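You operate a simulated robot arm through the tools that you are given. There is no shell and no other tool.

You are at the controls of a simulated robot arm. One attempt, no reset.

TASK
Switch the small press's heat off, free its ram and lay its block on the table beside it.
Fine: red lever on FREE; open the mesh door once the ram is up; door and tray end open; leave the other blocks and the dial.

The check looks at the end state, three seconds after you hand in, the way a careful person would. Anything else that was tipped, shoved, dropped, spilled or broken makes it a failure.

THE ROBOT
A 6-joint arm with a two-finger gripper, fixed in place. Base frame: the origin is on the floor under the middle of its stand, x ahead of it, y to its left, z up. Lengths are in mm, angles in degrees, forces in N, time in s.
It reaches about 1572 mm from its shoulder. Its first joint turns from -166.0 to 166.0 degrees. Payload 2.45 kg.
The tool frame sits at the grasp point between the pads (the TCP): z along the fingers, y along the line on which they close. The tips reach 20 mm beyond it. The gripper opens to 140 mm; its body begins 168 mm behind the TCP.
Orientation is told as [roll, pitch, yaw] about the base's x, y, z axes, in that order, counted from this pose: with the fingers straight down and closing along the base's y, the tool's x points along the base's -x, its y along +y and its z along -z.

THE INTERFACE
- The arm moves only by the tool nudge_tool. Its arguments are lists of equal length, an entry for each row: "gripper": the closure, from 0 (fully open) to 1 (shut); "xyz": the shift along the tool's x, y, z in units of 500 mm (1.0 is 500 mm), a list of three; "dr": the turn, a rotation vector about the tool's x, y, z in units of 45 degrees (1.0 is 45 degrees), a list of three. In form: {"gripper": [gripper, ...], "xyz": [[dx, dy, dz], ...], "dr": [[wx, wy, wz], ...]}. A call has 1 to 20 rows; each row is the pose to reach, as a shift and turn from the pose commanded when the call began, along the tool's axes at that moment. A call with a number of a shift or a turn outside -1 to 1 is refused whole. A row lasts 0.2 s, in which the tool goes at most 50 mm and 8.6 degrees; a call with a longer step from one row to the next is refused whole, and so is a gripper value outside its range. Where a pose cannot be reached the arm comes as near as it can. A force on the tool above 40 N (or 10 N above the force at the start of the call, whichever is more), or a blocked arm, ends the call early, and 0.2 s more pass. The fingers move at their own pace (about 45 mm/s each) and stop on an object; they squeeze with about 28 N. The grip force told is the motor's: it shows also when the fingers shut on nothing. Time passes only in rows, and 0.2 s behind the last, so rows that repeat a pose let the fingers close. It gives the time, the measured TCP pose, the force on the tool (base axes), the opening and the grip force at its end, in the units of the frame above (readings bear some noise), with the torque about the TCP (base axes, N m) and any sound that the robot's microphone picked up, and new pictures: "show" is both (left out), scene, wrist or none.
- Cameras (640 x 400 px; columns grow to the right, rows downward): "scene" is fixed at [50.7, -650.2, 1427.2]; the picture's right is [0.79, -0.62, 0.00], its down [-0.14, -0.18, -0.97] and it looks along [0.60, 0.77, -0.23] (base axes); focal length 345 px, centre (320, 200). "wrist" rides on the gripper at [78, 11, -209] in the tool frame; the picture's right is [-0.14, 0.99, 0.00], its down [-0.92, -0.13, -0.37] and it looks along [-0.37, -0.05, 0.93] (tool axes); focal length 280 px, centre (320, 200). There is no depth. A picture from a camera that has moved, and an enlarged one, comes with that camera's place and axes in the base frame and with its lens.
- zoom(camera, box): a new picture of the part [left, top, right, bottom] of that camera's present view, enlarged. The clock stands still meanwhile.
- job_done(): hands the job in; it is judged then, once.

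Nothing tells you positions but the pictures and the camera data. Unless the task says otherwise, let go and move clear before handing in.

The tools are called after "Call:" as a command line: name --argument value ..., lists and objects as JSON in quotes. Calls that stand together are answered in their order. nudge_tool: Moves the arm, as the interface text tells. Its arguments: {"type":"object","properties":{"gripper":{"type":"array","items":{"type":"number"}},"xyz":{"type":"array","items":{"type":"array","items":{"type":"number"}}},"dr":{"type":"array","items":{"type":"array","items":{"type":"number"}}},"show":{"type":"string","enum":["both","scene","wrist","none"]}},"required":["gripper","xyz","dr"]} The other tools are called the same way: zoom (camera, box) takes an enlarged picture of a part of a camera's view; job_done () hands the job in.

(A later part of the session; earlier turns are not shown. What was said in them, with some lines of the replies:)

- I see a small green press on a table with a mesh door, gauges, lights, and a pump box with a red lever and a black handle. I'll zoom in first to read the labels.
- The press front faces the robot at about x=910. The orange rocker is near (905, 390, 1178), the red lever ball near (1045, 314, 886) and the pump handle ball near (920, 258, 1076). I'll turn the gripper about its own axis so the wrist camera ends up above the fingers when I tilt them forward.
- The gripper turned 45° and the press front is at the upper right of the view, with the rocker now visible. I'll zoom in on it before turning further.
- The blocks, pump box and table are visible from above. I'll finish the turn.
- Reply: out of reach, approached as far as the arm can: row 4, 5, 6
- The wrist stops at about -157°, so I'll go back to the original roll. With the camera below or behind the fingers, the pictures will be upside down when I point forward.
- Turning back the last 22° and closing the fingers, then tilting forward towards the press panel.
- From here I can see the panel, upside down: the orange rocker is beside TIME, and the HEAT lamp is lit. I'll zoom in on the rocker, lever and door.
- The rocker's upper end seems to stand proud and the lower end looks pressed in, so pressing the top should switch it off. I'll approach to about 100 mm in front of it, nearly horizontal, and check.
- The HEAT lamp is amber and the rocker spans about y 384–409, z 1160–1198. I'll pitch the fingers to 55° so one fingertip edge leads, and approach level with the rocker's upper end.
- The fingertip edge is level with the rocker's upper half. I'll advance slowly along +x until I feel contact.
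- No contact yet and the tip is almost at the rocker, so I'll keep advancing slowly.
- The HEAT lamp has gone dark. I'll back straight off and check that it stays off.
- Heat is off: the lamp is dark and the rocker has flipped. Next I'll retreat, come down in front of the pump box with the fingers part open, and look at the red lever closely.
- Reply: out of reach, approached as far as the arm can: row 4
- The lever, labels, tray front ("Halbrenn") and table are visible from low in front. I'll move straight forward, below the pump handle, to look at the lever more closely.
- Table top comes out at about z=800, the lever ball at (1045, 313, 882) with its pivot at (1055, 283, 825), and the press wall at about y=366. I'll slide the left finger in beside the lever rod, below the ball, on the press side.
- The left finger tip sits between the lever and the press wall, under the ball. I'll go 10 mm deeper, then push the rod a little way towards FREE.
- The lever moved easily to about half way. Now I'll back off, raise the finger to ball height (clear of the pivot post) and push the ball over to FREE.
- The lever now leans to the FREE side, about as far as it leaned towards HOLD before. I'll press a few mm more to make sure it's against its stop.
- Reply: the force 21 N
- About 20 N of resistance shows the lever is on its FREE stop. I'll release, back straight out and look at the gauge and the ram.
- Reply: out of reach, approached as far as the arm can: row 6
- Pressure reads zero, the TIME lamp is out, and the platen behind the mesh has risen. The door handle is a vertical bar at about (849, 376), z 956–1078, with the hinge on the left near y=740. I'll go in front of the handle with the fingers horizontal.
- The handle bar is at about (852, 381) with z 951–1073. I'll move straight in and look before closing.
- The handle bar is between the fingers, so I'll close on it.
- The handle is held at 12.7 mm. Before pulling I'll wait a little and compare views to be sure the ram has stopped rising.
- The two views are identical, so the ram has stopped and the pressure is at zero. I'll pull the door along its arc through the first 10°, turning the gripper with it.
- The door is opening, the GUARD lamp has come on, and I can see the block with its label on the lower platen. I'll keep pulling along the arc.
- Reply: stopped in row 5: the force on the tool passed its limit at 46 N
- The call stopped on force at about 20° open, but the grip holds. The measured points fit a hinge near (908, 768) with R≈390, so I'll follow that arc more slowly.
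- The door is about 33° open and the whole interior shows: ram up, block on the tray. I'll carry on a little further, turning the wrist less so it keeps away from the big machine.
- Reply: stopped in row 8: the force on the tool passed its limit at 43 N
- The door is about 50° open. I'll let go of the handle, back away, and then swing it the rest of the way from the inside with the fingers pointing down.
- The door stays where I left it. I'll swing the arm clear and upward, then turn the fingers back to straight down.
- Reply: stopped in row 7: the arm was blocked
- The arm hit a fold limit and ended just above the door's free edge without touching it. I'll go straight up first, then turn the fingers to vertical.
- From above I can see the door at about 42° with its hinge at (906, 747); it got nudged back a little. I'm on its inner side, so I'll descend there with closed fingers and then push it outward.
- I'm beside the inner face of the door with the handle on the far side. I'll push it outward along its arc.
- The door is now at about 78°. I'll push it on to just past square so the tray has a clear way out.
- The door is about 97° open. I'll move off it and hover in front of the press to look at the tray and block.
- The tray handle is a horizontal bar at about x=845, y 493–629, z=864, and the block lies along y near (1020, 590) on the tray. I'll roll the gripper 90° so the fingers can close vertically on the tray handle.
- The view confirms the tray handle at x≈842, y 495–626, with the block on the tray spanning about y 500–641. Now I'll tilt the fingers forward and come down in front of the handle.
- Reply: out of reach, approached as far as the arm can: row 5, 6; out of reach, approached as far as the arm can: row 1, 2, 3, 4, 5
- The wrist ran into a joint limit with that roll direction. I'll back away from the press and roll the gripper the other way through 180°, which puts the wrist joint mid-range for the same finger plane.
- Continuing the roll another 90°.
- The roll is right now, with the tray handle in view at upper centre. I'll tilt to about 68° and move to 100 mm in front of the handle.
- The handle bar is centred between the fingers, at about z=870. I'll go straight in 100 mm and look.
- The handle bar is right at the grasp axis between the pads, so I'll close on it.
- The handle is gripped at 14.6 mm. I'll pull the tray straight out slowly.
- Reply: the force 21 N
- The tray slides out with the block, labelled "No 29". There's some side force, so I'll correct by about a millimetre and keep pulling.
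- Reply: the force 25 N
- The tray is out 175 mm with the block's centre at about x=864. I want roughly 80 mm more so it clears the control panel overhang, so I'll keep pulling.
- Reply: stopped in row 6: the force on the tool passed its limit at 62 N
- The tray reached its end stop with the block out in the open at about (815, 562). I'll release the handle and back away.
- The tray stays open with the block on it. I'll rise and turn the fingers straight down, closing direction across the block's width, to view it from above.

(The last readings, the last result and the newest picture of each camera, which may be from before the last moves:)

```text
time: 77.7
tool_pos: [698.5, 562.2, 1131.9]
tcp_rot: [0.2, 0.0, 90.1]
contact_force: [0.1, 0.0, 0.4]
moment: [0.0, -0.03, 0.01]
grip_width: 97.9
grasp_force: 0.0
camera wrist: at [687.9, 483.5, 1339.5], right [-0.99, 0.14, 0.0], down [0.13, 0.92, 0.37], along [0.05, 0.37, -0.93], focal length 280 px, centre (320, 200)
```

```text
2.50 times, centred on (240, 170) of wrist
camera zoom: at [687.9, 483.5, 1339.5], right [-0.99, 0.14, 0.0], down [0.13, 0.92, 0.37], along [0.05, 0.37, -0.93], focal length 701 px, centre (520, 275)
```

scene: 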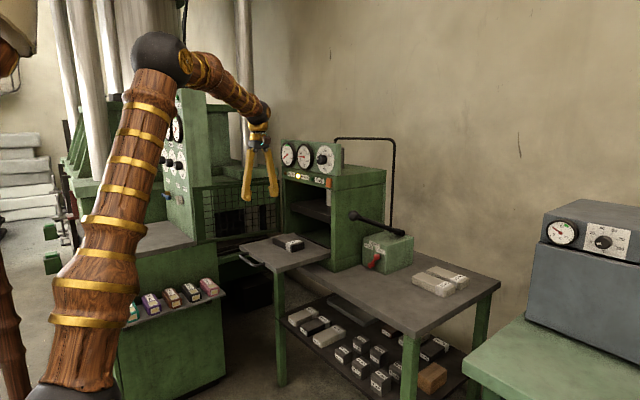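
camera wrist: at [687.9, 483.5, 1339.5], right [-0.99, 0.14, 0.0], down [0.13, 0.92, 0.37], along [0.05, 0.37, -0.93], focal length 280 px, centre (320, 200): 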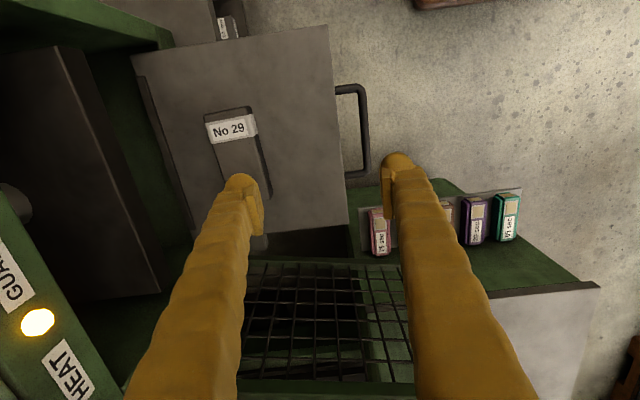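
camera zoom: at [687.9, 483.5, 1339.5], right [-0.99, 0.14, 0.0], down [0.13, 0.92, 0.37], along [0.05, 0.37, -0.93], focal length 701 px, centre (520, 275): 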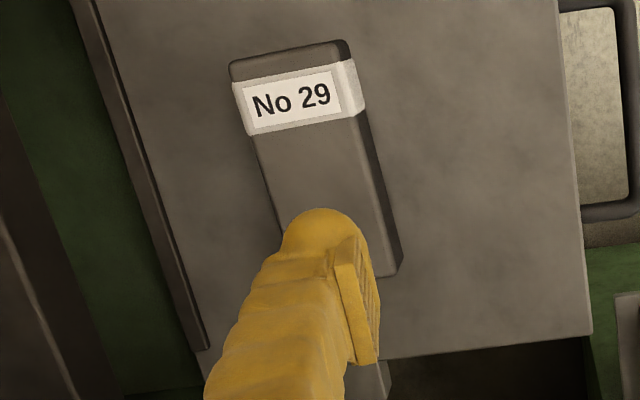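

The block lies along y, spanning about x 798–861, y 496–643, with its top at z≈909 on a tray at z≈880. I'll come over it tilted 6° so the wrist stays clear of the gauges.

Call:
nudge_tool --gripper '[0.3, 0.3, 0.3, 0.3, 0.3]' --xyz '[[-0.0027, -0.048, 0.0498], [-0.0054, -0.096, 0.0995], [-0.0082, -0.144, 0.1493], [-0.0109, -0.192, 0.199], [-0.0136, -0.24, 0.2488]]' --dr '[[0.0267, 0, 0], [0.0533, 0, 0], [0.08, 0, 0], [0.1067, 0, 0], [0.1333, 0, 0]]' --show "both"

Call:
zoom --camera "scene" --box '[220, 120, 360, 270]'

Call:
zoom --camera "wrist" --box '[200, 60, 440, 260]'

```text
time: 78.9
tool_pos: [818.9, 571.1, 1006.7]
tcp_rot: [-6.0, 0.0, 90.1]
contact_force: [-0.3, -0.4, 0.0]
moment: [0.04, 0.01, 0.04]
grip_width: 97.9
grasp_force: 0.0
camera wrist: at [786.2, 491.5, 1212.1], right [-0.99, 0.14, -0.1], down [0.09, 0.92, 0.38], along [0.15, 0.37, -0.92], focal length 280 px, centre (320, 200)
```

scene: 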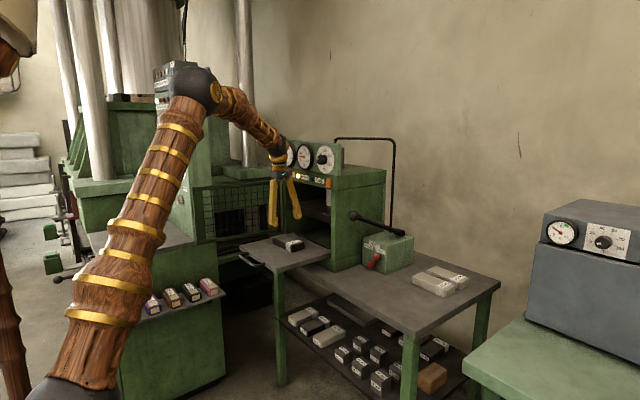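
wrist: 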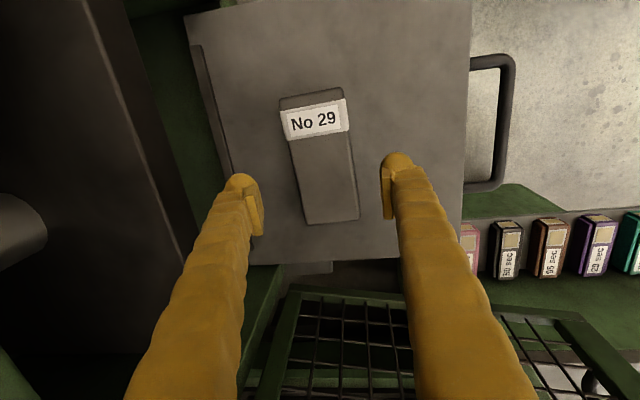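

```text
2.67 times, centred on (290, 195) of scene
camera zoom: at [50.7, -650.2, 1427.2], right [0.79, -0.62, 0.0], down [-0.14, -0.18, -0.97], along [0.6, 0.77, -0.23], focal length 921 px, centre (400, 213)
```

zoom: 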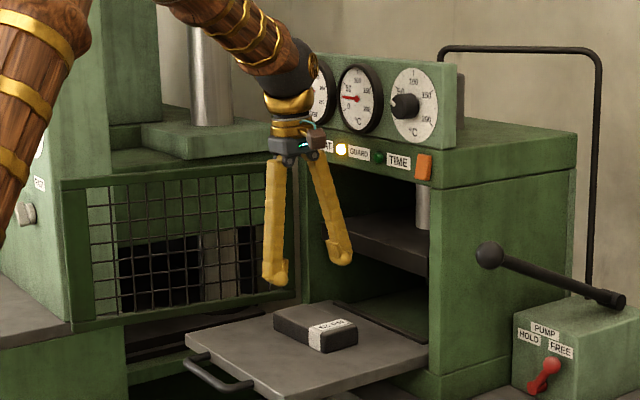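

```text
2.00 times, centred on (320, 160) of wrist
camera zoom: at [786.2, 491.5, 1212.1], right [-0.99, 0.14, -0.1], down [0.09, 0.92, 0.38], along [0.15, 0.37, -0.92], focal length 561 px, centre (320, 280)
```

zoom: 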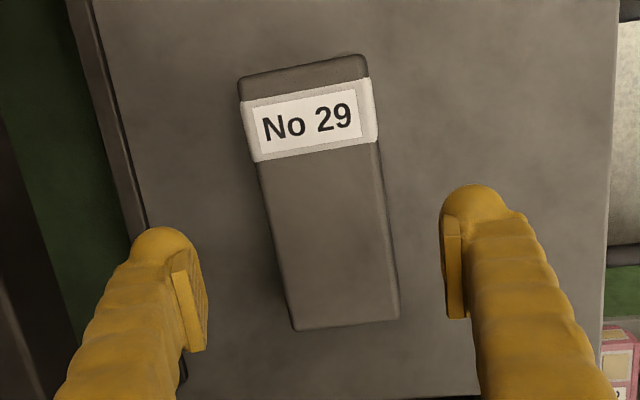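

The block is centred between the open fingers. I'll descend to just above tray level, staying a few mm high, and check.

Call:
nudge_tool --gripper '[0.3, 0.3, 0.3, 0.3, 0.3]' --xyz '[[0.0008, 0.0013, 0.046], [0.0016, 0.0025, 0.0919], [0.0024, 0.0038, 0.1379], [0.0032, 0.005, 0.165], [0.0032, 0.005, 0.1838]]' --dr '[[0, 0, 0], [0, 0, 0], [0, 0, 0], [0, 0, 0], [0, 0, 0]]' --show "both"

Call:
zoom --camera "scene" --box '[240, 200, 340, 270]'

Call:
zoom --camera "wrist" --box '[200, 60, 440, 260]'

Call:
zoom --camera "scene" --box '[250, 120, 350, 210]'

```text
time: 80.1
tool_pos: [826.9, 567.8, 915.0]
tcp_rot: [-6.0, 0.0, 90.1]
contact_force: [0.3, 0.7, -0.8]
moment: [-0.01, 0.03, 0.0]
grip_width: 98.4
grasp_force: 0.0
camera wrist: at [793.1, 489.6, 1120.5], right [-0.99, 0.14, -0.1], down [0.09, 0.92, 0.38], along [0.15, 0.36, -0.92], focal length 280 px, centre (320, 200)
```

scene: 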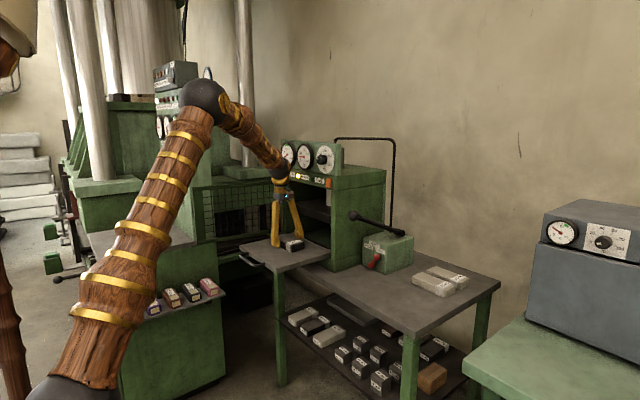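
wrist: 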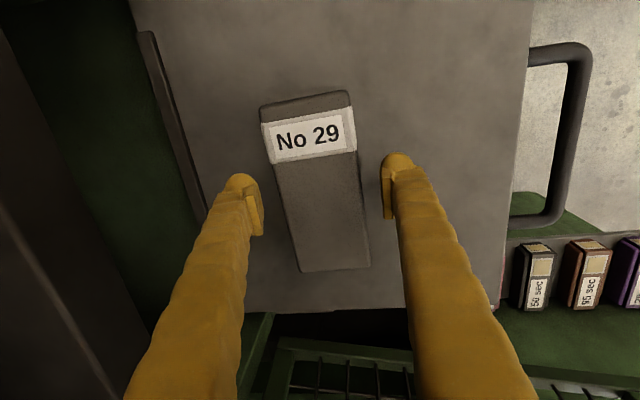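

```text
5.71 times, centred on (290, 235) of scene
camera zoom: at [50.7, -650.2, 1427.2], right [0.79, -0.62, 0.0], down [-0.14, -0.18, -0.97], along [0.6, 0.77, -0.23], focal length 1974 px, centre (491, 0)
```

zoom: 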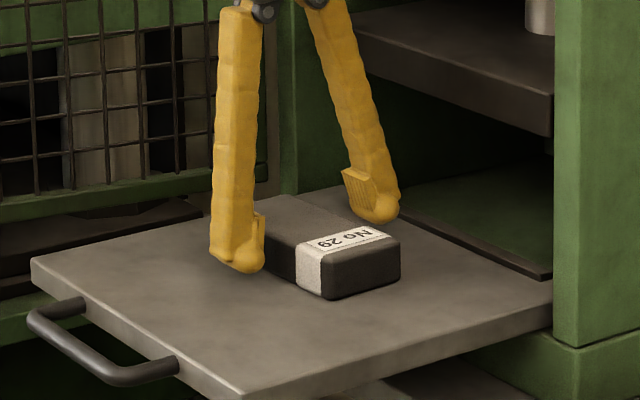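

```text
2.00 times, centred on (320, 160) of wrist
camera zoom: at [793.1, 489.6, 1120.5], right [-0.99, 0.14, -0.1], down [0.09, 0.92, 0.38], along [0.15, 0.36, -0.92], focal length 561 px, centre (320, 280)
```

zoom: 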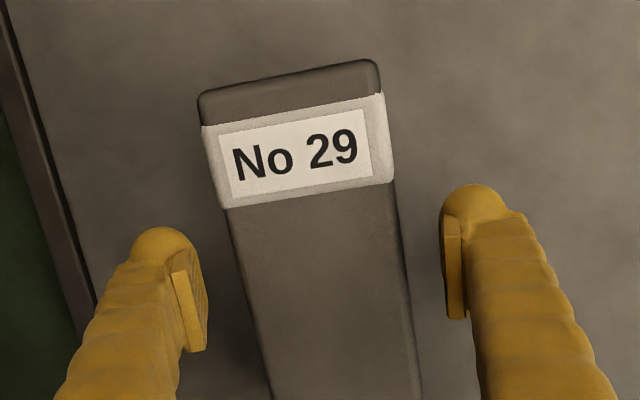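

```text
4.44 times, centred on (300, 165) of scene
camera zoom: at [50.7, -650.2, 1427.2], right [0.79, -0.62, 0.0], down [-0.14, -0.18, -0.97], along [0.6, 0.77, -0.23], focal length 1535 px, centre (409, 356)
```

zoom: 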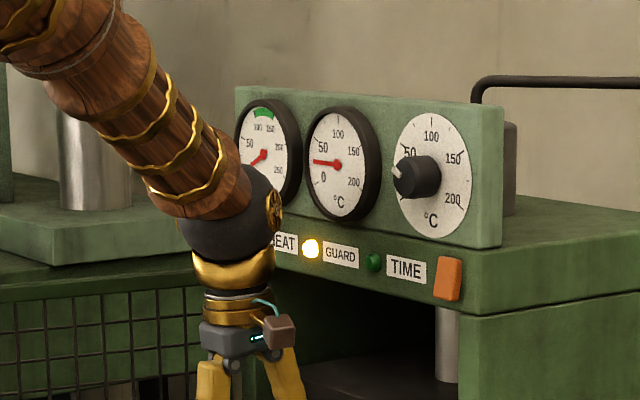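

The front fingertip is still about 6–8 mm above the tray. I'll reduce the tilt to 3°, which still clears the gauges, and lower a further 10 mm so both pads overlap the block properly.

Call:
nudge_tool --gripper '[0.3, 0.3, 0.3, 0.3]' --xyz '[[-0.0006, 0.0007, 0.002], [-0.0012, 0.0014, 0.0079], [-0.0018, 0.0022, 0.0139], [-0.0024, 0.0029, 0.0198]]' --dr '[[-0.0222, 0, 0], [-0.0444, 0, 0], [-0.0667, 0, 0], [-0.0667, 0, 0]]' --show "both"

Call:
zoom --camera "scene" --box '[240, 200, 340, 270]'

Call:
zoom --camera "scene" --box '[250, 120, 350, 210]'

```text
time: 81.1
tool_pos: [826.4, 568.0, 905.1]
tcp_rot: [-2.9, 0.1, 90.0]
contact_force: [-0.3, 1.2, -0.7]
moment: [-0.01, 0.01, 0.03]
grip_width: 98.2
grasp_force: 0.1
camera wrist: at [803.9, 490.7, 1112.5], right [-0.99, 0.14, -0.05], down [0.11, 0.92, 0.37], along [0.1, 0.36, -0.93], focal length 280 px, centre (320, 200)
```

scene: 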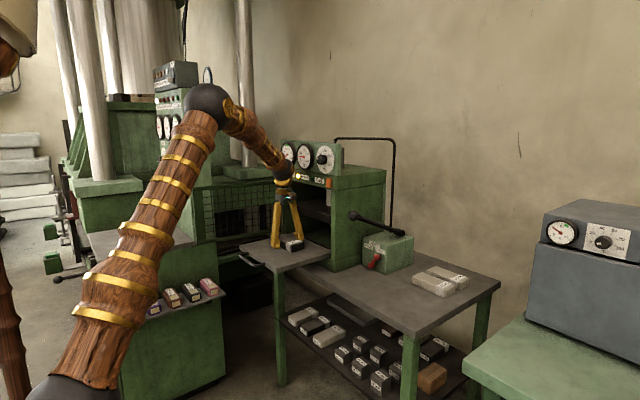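
wrist: 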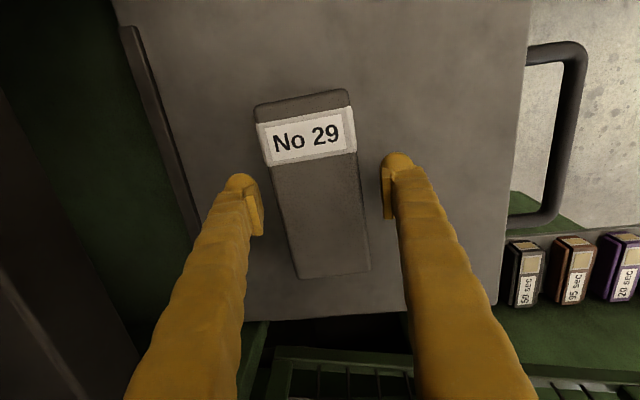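

```text
5.71 times, centred on (290, 235) of scene
camera zoom: at [50.7, -650.2, 1427.2], right [0.79, -0.62, 0.0], down [-0.14, -0.18, -0.97], along [0.6, 0.77, -0.23], focal length 1974 px, centre (491, 0)
```

zoom: 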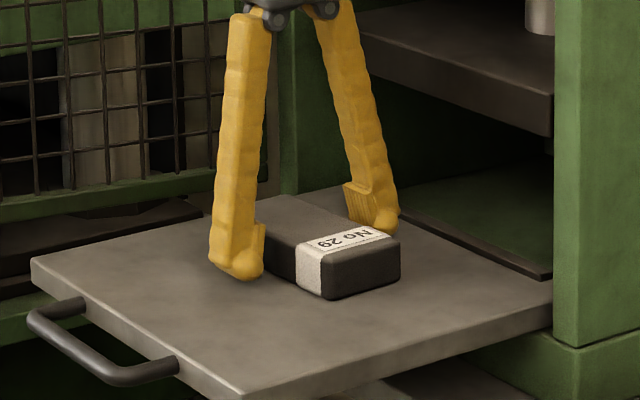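

```text
4.44 times, centred on (300, 165) of scene
camera zoom: at [50.7, -650.2, 1427.2], right [0.79, -0.62, 0.0], down [-0.14, -0.18, -0.97], along [0.6, 0.77, -0.23], focal length 1535 px, centre (409, 356)
```

zoom: 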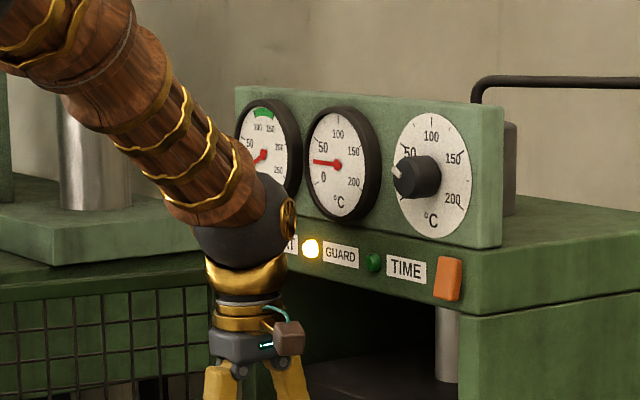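

Tips are just off the tray and the block sits slightly towards the far finger. I'll shift 3 mm and close on it.

Call:
nudge_tool --gripper '[0.3, 0.45, 0.6, 1, 1, 1, 1]' --xyz '[[0, -0.006, 0], [0, -0.006, 0], [0, -0.006, 0], [0, -0.006, 0], [0, -0.006, 0], [0, -0.006, 0], [0, -0.006, 0]]' --dr '[[0, 0, 0], [0, 0, 0], [0, 0, 0], [0, 0, 0], [0, 0, 0], [0, 0, 0], [0, 0, 0]]' --show "both"

Call:
zoom --camera "scene" --box '[240, 200, 340, 270]'

Call:
zoom --camera "wrist" --box '[200, 60, 440, 260]'

```text
time: 82.7
tool_pos: [828.9, 568.6, 906.1]
tcp_rot: [-2.9, 0.1, 90.1]
contact_force: [-0.1, -0.7, 0.7]
moment: [0.01, 0.13, 0.19]
grip_width: 69.2
grasp_force: 28.0
camera wrist: at [806.5, 490.6, 1112.7], right [-0.99, 0.14, -0.05], down [0.11, 0.92, 0.37], along [0.1, 0.36, -0.93], focal length 280 px, centre (320, 200)
```

scene: 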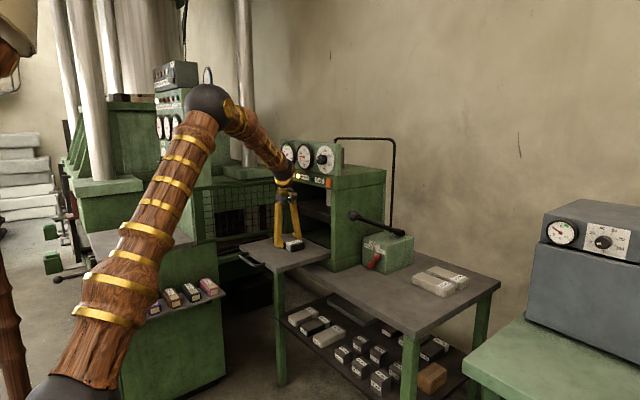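
wrist: 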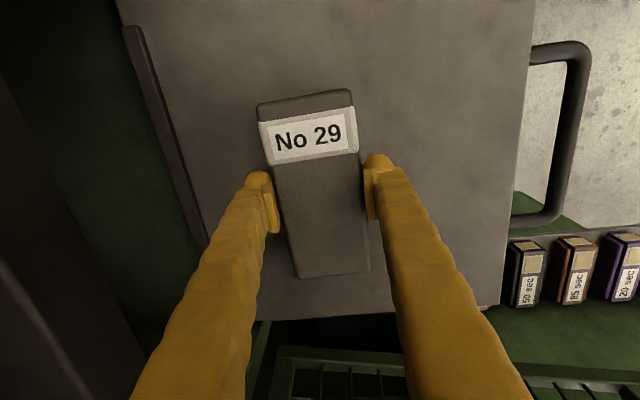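

```text
5.71 times, centred on (290, 235) of scene
camera zoom: at [50.7, -650.2, 1427.2], right [0.79, -0.62, 0.0], down [-0.14, -0.18, -0.97], along [0.6, 0.77, -0.23], focal length 1974 px, centre (491, 0)
```

zoom: 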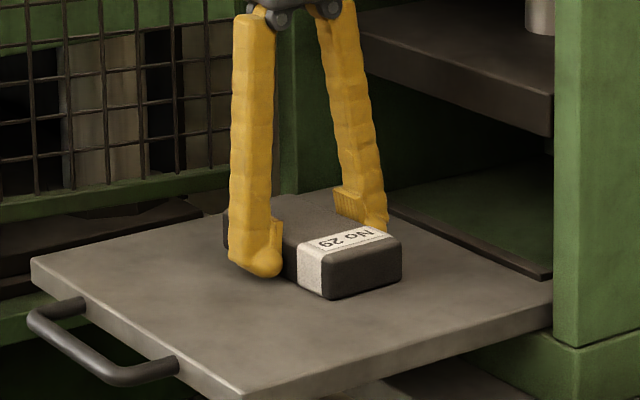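

```text
2.00 times, centred on (320, 160) of wrist
camera zoom: at [806.5, 490.6, 1112.7], right [-0.99, 0.14, -0.05], down [0.11, 0.92, 0.37], along [0.1, 0.36, -0.93], focal length 561 px, centre (320, 280)
```

zoom: 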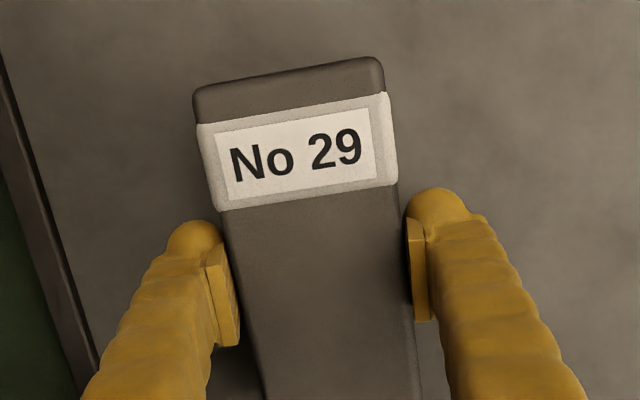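

The grip is on at 69 mm and 28 N. I'll lift slowly, keeping the orientation so the block stays level.

Call:
nudge_tool --gripper '[1, 1, 1, 1, 1, 1]' --xyz '[[0, -0.0003, -0.006], [0, -0.0009, -0.018], [0, -0.0021, -0.04], [0, -0.0037, -0.07], [0, -0.0052, -0.1], [0, -0.0063, -0.12]]' --dr '[[0, 0, 0], [0, 0, 0], [0, 0, 0], [0, 0, 0], [0, 0, 0], [0, 0, 0]]' --show "both"

Call:
zoom --camera "scene" --box '[240, 190, 340, 260]'

Call:
zoom --camera "wrist" --box '[200, 60, 440, 260]'

```text
time: 84.1
tool_pos: [829.1, 569.5, 965.0]
tcp_rot: [-2.8, 0.0, 90.0]
contact_force: [0.5, -0.2, -4.2]
moment: [0.0, -0.02, 0.0]
grip_width: 68.6
grasp_force: 27.7
camera wrist: at [806.8, 490.9, 1171.9], right [-0.99, 0.14, -0.05], down [0.11, 0.92, 0.37], along [0.1, 0.36, -0.93], focal length 280 px, centre (320, 200)
```

scene: 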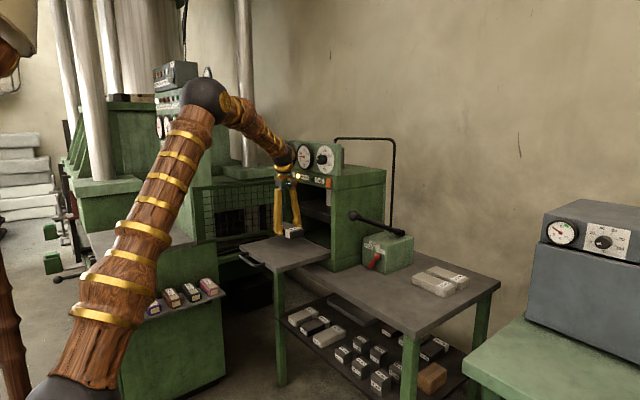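
wrist: 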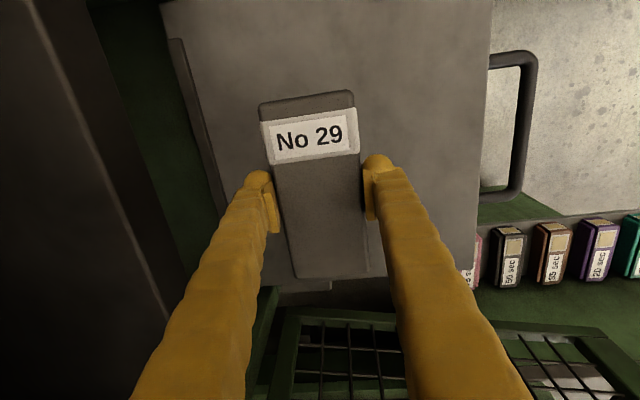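

```text
5.71 times, centred on (290, 225) of scene
camera zoom: at [50.7, -650.2, 1427.2], right [0.79, -0.62, 0.0], down [-0.14, -0.18, -0.97], along [0.6, 0.77, -0.23], focal length 1974 px, centre (491, 57)
```

zoom: 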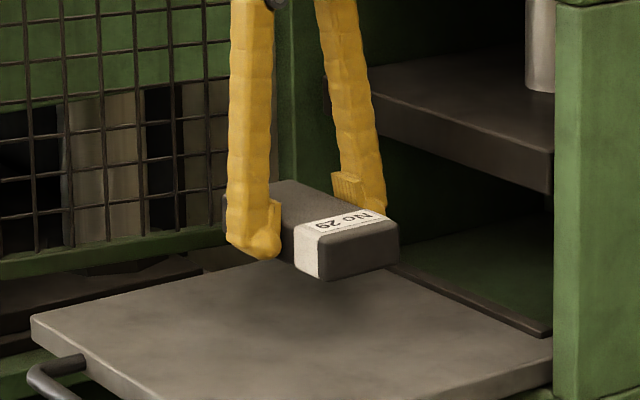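

```text
2.00 times, centred on (320, 160) of wrist
camera zoom: at [806.8, 490.9, 1171.9], right [-0.99, 0.14, -0.05], down [0.11, 0.92, 0.37], along [0.1, 0.36, -0.93], focal length 561 px, centre (320, 280)
```

zoom: 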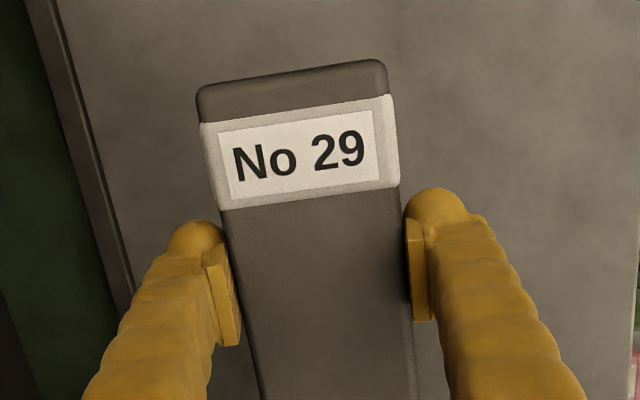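

The block is held securely, about 0.4 kg. I'll draw it back from the press and carry it to the right, in front of the pump handle.

Call:
nudge_tool --gripper '[1, 1, 1, 1, 1, 1, 1, 1, 1, 1, 1, 1, 1, 1, 1, 1, 1]' --xyz '[[0, 0.053, -0.0303], [0, 0.106, -0.0606], [0, 0.159, -0.0909], [0, 0.212, -0.1212], [0.0675, 0.212, -0.1212], [0.1351, 0.212, -0.1212], [0.2026, 0.212, -0.1212], [0.2702, 0.212, -0.1212], [0.3377, 0.212, -0.1212], [0.4052, 0.212, -0.1212], [0.4728, 0.212, -0.1212], [0.5403, 0.212, -0.1212], [0.6078, 0.212, -0.1212], [0.6754, 0.212, -0.1212], [0.7429, 0.212, -0.1212], [0.8105, 0.212, -0.1212], [0.878, 0.212, -0.1212]]' --dr '[[0, 0, 0], [0, 0, 0], [0, 0, 0], [0, 0, 0], [0, 0, 0], [0, 0, 0], [0, 0, 0], [0, 0, 0], [0, 0, 0], [0, 0, 0], [0, 0, 0], [0, 0, 0], [0, 0, 0], [0, 0, 0], [0, 0, 0], [0, 0, 0], [0, 0, 0]]' --show "both"

```text
time: 87.7
tool_pos: [720.3, 129.4, 1020.7]
tcp_rot: [-3.0, 0.0, 89.9]
contact_force: [-0.9, -0.1, -3.8]
moment: [-0.01, -0.01, 0.0]
grip_width: 68.1
grasp_force: 27.8
camera wrist: at [697.2, 50.8, 1227.7], right [-0.99, 0.14, -0.05], down [0.11, 0.92, 0.37], along [0.1, 0.36, -0.93], focal length 280 px, centre (320, 200)
```

scene: 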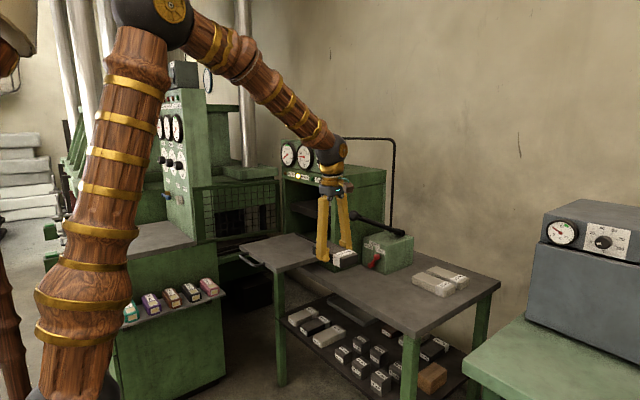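
wrist: 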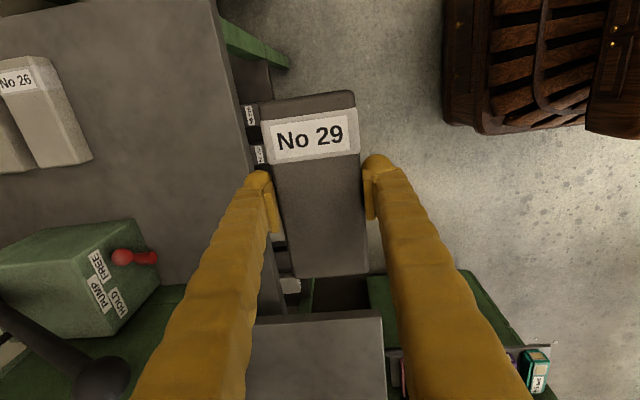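

I can see the clear table area between block No 26 and the front edge. I'll move over about (945, 125) and lower to a little above the table.

Call:
nudge_tool --gripper '[1, 1, 1, 1, 1, 1, 1, 1, 1, 1, 1, 1, 1, 1]' --xyz '[[0.0011, -0.0562, 0.0029], [0.0022, -0.1124, 0.0059], [0.0033, -0.1685, 0.0088], [0.0044, -0.2247, 0.0118], [0.0055, -0.2809, 0.0147], [0.0066, -0.3371, 0.0176], [0.0077, -0.3932, 0.0206], [0.0088, -0.4494, 0.0235], [0.0088, -0.4463, 0.0834], [0.0088, -0.4431, 0.1433], [0.0088, -0.44, 0.2033], [0.0088, -0.4369, 0.2632], [0.0088, -0.4337, 0.3231], [0.0088, -0.4306, 0.383]]' --dr '[[0, 0, 0], [0, 0, 0], [0, 0, 0], [0, 0, 0], [0, 0, 0], [0, 0, 0], [0, 0, 0], [0, 0, 0], [0, 0, 0], [0, 0, 0], [0, 0, 0], [0, 0, 0], [0, 0, 0], [0, 0, 0]]' --show "both"

Call:
zoom --camera "scene" --box '[310, 220, 450, 310]'

```text
time: 90.7
tool_pos: [946.5, 127.4, 840.8]
tcp_rot: [-3.1, 0.0, 90.1]
contact_force: [-0.2, -0.3, -3.4]
moment: [-0.01, 0.01, -0.03]
grip_width: 68.1
grasp_force: 27.5
camera wrist: at [923.7, 47.2, 1047.2], right [-0.99, 0.14, -0.05], down [0.11, 0.92, 0.37], along [0.1, 0.36, -0.93], focal length 280 px, centre (320, 200)
```

scene: 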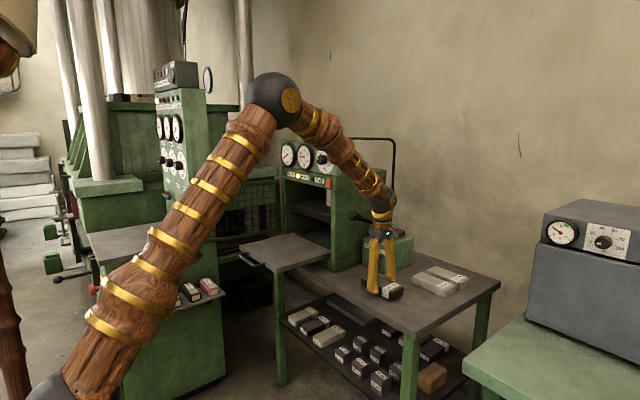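
wrist: 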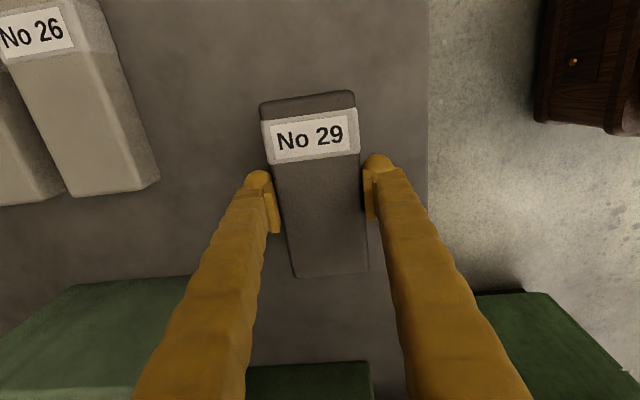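

```text
4.44 times, centred on (380, 265) of scene
camera zoom: at [50.7, -650.2, 1427.2], right [0.79, -0.62, 0.0], down [-0.14, -0.18, -0.97], along [0.6, 0.77, -0.23], focal length 1535 px, centre (53, -89)
```

zoom: 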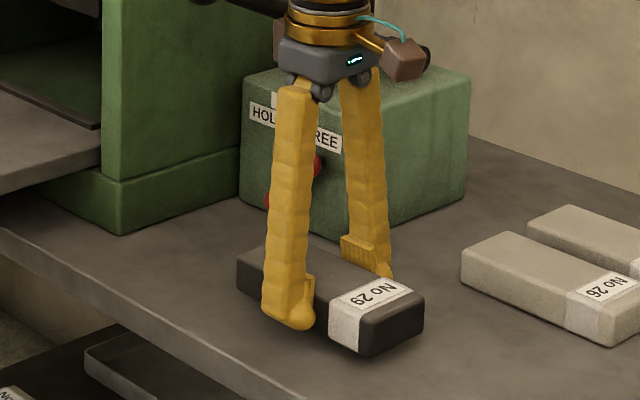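

The block is level about 15 mm above the table. I'll lower it the last bit slowly, watching the vertical force.

Call:
nudge_tool --gripper '[1, 1, 1, 1]' --xyz '[[0, 0.0003, 0.006], [0, 0.0006, 0.012], [0, 0.0009, 0.018], [0, 0.0012, 0.023]]' --dr '[[0, 0, 0], [0, 0, 0], [0, 0, 0], [0, 0, 0]]' --show "scene"

Call:
zoom --camera "scene" --box '[340, 250, 430, 310]'

```text
time: 91.7
tool_pos: [946.8, 125.8, 828.2]
tcp_rot: [-2.9, 0.0, 90.0]
contact_force: [0.0, -0.1, -3.7]
moment: [0.0, -0.02, -0.01]
grip_width: 68.1
grasp_force: 28.0
```

scene: 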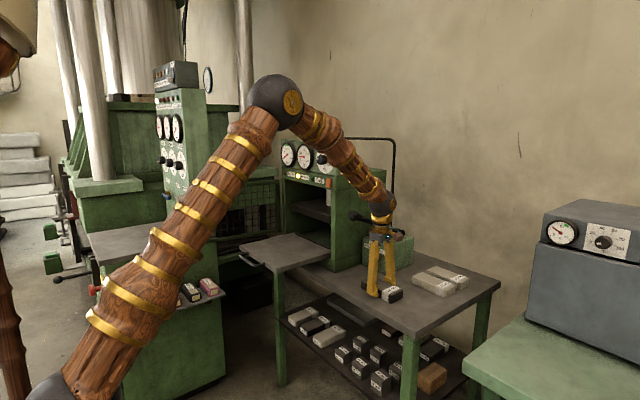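

```text
6.67 times, centred on (385, 280) of scene
camera zoom: at [50.7, -650.2, 1427.2], right [0.79, -0.62, 0.0], down [-0.14, -0.18, -0.97], along [0.6, 0.77, -0.23], focal length 2303 px, centre (-113, -333)
```

zoom: 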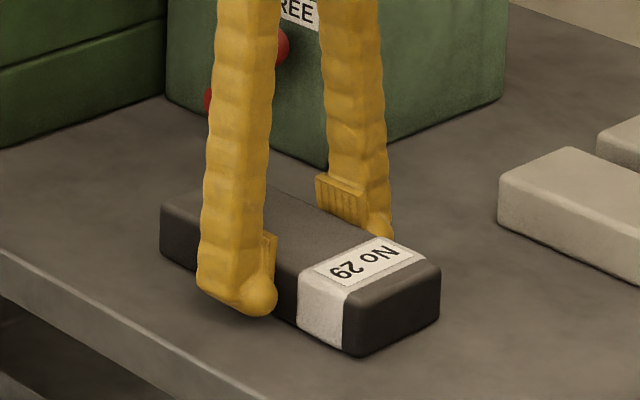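

Call:
nudge_tool --gripper '[1, 1]' --xyz '[[0, 0.0001, 0.002], [0, 0.0002, 0.004]]' --dr '[[0, 0, 0], [0, 0, 0]]' --show "none"

Call:
nudge_tool --gripper '[1, 1]' --xyz '[[0, 0.0001, 0.002], [0, 0.0002, 0.004]]' --dr '[[0, 0, 0], [0, 0, 0]]' --show "none"

```text
time: 92.3
tool_pos: [945.8, 125.5, 826.6]
tcp_rot: [-3.0, 0.0, 89.9]
contact_force: [-2.0, 1.1, 1.4]
moment: [-0.35, 0.18, -0.09]
grip_width: 68.0
grasp_force: 27.8
```

```text
time: 92.9
tool_pos: [947.7, 125.1, 824.8]
tcp_rot: [-2.9, 0.0, 90.0]
contact_force: [0.2, -1.3, 20.3]
moment: [-0.03, 0.6, -0.06]
grip_width: 68.2
grasp_force: 28.2
```

The block is on the table and I'm now pressing at 20 N. I'll ease up about 1.5 mm and then open the fingers.

Call:
nudge_tool --gripper '[1, 1]' --xyz '[[0, -0.0001, -0.0015], [0, -0.0001, -0.003]]' --dr '[[0, 0, 0], [0, 0, 0]]' --show "none"

Call:
nudge_tool --gripper '[0.48, 0.44, 0.38, 0.35, 0.35]' --xyz '[[0, 0, 0], [0, 0, 0], [0, 0, 0], [0, 0, 0], [0, 0, 0]]' --dr '[[0, 0, 0], [0, 0, 0], [0, 0, 0], [0, 0, 0], [0, 0, 0]]' --show "both"

Call:
zoom --camera "scene" --box '[340, 250, 430, 310]'

```text
time: 93.5
tool_pos: [944.7, 125.7, 826.5]
tcp_rot: [-2.8, -0.1, 90.0]
contact_force: [3.8, 1.5, 4.6]
moment: [0.02, -0.38, 0.04]
grip_width: 68.2
grasp_force: 28.3
```

```text
time: 94.7
tool_pos: [944.1, 125.1, 826.4]
tcp_rot: [-2.9, 0.0, 90.1]
contact_force: [0.4, -0.7, 0.5]
moment: [0.01, -0.02, 0.02]
grip_width: 91.1
grasp_force: 0.1
camera wrist: at [922.7, 46.8, 1033.3], right [-0.99, 0.14, -0.05], down [0.11, 0.92, 0.37], along [0.1, 0.36, -0.93], focal length 280 px, centre (320, 200)
```

scene: 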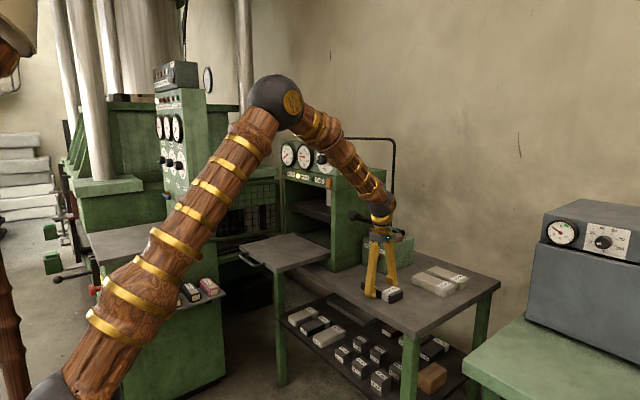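
wrist: 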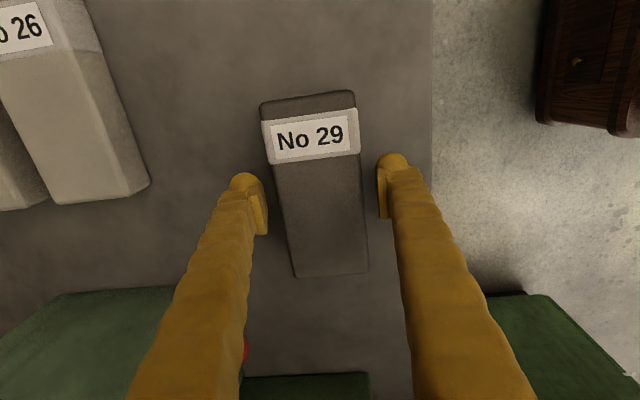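

```text
6.67 times, centred on (385, 280) of scene
camera zoom: at [50.7, -650.2, 1427.2], right [0.79, -0.62, 0.0], down [-0.14, -0.18, -0.97], along [0.6, 0.77, -0.23], focal length 2303 px, centre (-113, -333)
```

zoom: 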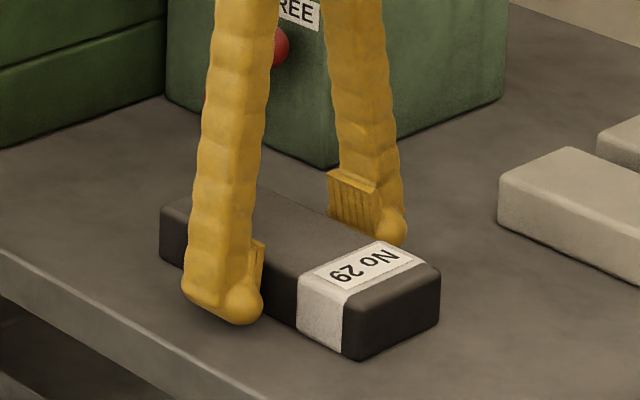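

The block is released and lying flat. I'll rise straight up and back away.

Call:
nudge_tool --gripper '[0.35, 0.35, 0.35, 0.35, 0.35, 0.35, 0.35, 0.35, 0.35, 0.35, 0.35, 0.35]' --xyz '[[0, 0, -0.02], [0, 0, -0.06], [0, 0, -0.13], [0, 0, -0.21], [0, 0, -0.29], [0, 0, -0.37], [0, 0, -0.45], [0, 0, -0.53], [0, 0.08, -0.58], [0, 0.16, -0.62], [0, 0.24, -0.64], [0, 0.32, -0.64]]' --dr '[[0, 0, 0], [0, 0, 0], [0, 0, 0], [0, 0, 0], [0, 0, 0], [0, 0, 0], [0, 0, 0], [0, 0, 0], [0, 0, 0], [0, 0, 0], [0, 0, 0], [0, 0, 0]]' --show "both"

Call:
zoom --camera "scene" --box '[220, 130, 420, 270]'

Call:
zoom --camera "scene" --box '[340, 230, 500, 320]'

Call:
zoom --camera "scene" --box '[265, 135, 355, 200]'

```text
time: 97.3
tool_pos: [769.4, 126.2, 1136.4]
tcp_rot: [-2.9, 0.0, 90.2]
contact_force: [0.8, -0.7, 0.3]
moment: [0.0, 0.0, 0.04]
grip_width: 90.8
grasp_force: 0.0
camera wrist: at [746.7, 47.6, 1344.0], right [-0.99, 0.14, -0.05], down [0.11, 0.92, 0.37], along [0.1, 0.36, -0.93], focal length 280 px, centre (320, 200)
```

scene: 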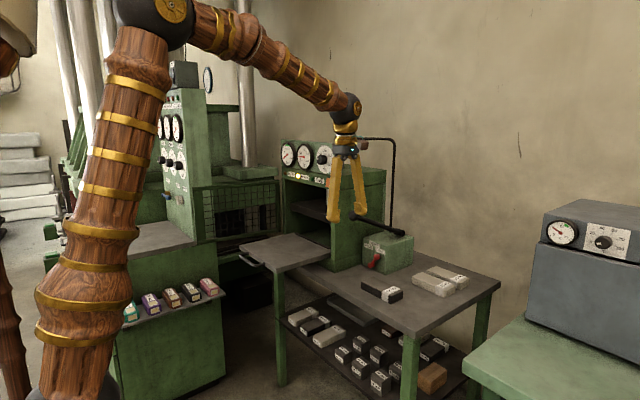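
wrist: 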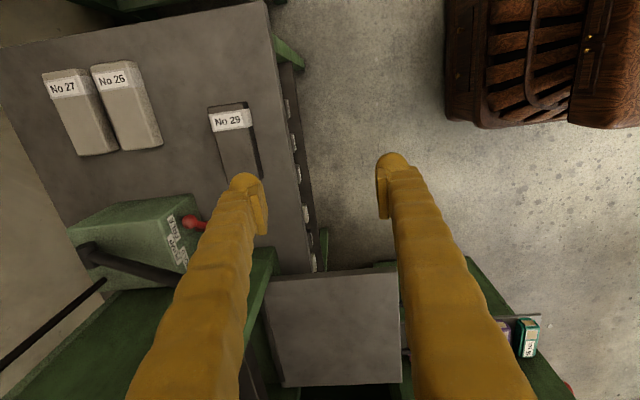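

```text
2.86 times, centred on (320, 200) of scene
camera zoom: at [50.7, -650.2, 1427.2], right [0.79, -0.62, 0.0], down [-0.14, -0.18, -0.97], along [0.6, 0.77, -0.23], focal length 987 px, centre (320, 200)
```

zoom: 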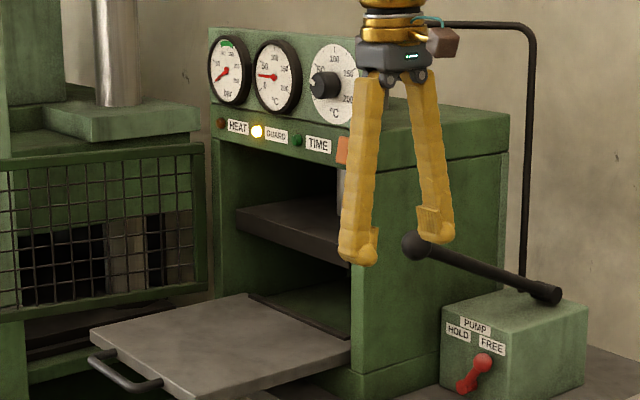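

```text
4.00 times, centred on (420, 275) of scene
camera zoom: at [50.7, -650.2, 1427.2], right [0.79, -0.62, 0.0], down [-0.14, -0.18, -0.97], along [0.6, 0.77, -0.23], focal length 1382 px, centre (-80, -100)
```

zoom: 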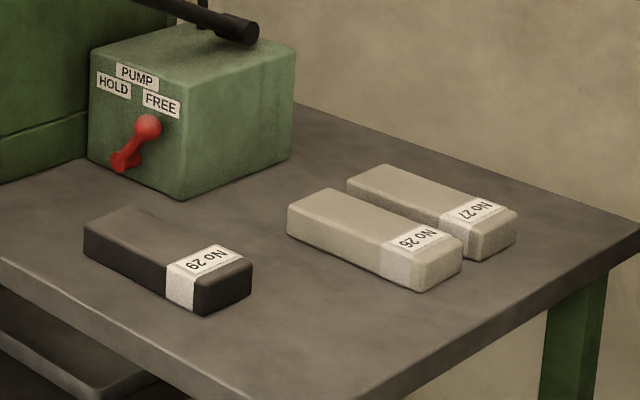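

```text
6.15 times, centred on (310, 168) of scene
camera zoom: at [50.7, -650.2, 1427.2], right [0.79, -0.62, 0.0], down [-0.14, -0.18, -0.97], along [0.6, 0.77, -0.23], focal length 2126 px, centre (382, 400)
```

zoom: 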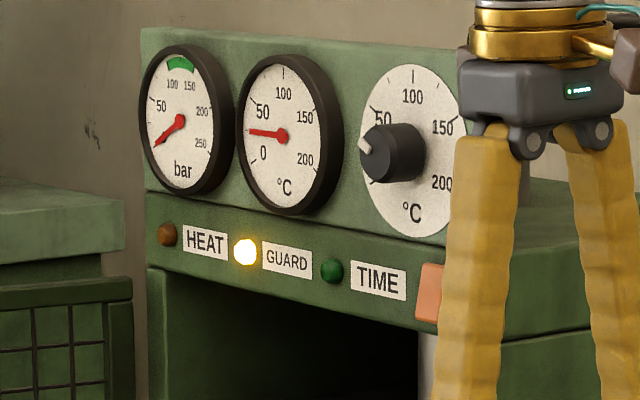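

The end state matches the task:
- **Heat:** HEAT lamp dark and pressure at zero.
- **Lever:** on FREE, with the ram up.
- **Door and tray:** both open.
- **Block:** No 29 lies flat on the table beside the press.
- **Untouched:** the dial and blocks No 26 and 27.

The gripper is empty and clear of everything, so I'm handing in.

Call:
job_done

```text
The job is handed in.
```

The job is handed in. Nothing looked tipped, dropped or out of place in the last pictures, and the result of the check hasn't come back.

- **Heat:** I pressed the orange rocker and the HEAT lamp went dark and stayed dark.
- **Ram:** the red lever is against its stop on FREE, pressure reads zero and the ram is up. I opened the door only after the ram had stopped moving.
- **Door and tray:** the mesh door stands a little past square and the tray is out to its end stop. The GUARD lamp came on as the door opened and is still lit.
- **Block:** No 29 lies flat on the table to the right of the press, in front of No 26 and No 27. Those two blocks and the dial look unchanged.

While I was repositioning, the arm nudged the half-open door partway shut. I then pushed it fully open from the inside and saw no damage. A few pulls on the door and tray briefly passed the 40 N limit, the highest 62 N at what I took to be the tray's end stop.
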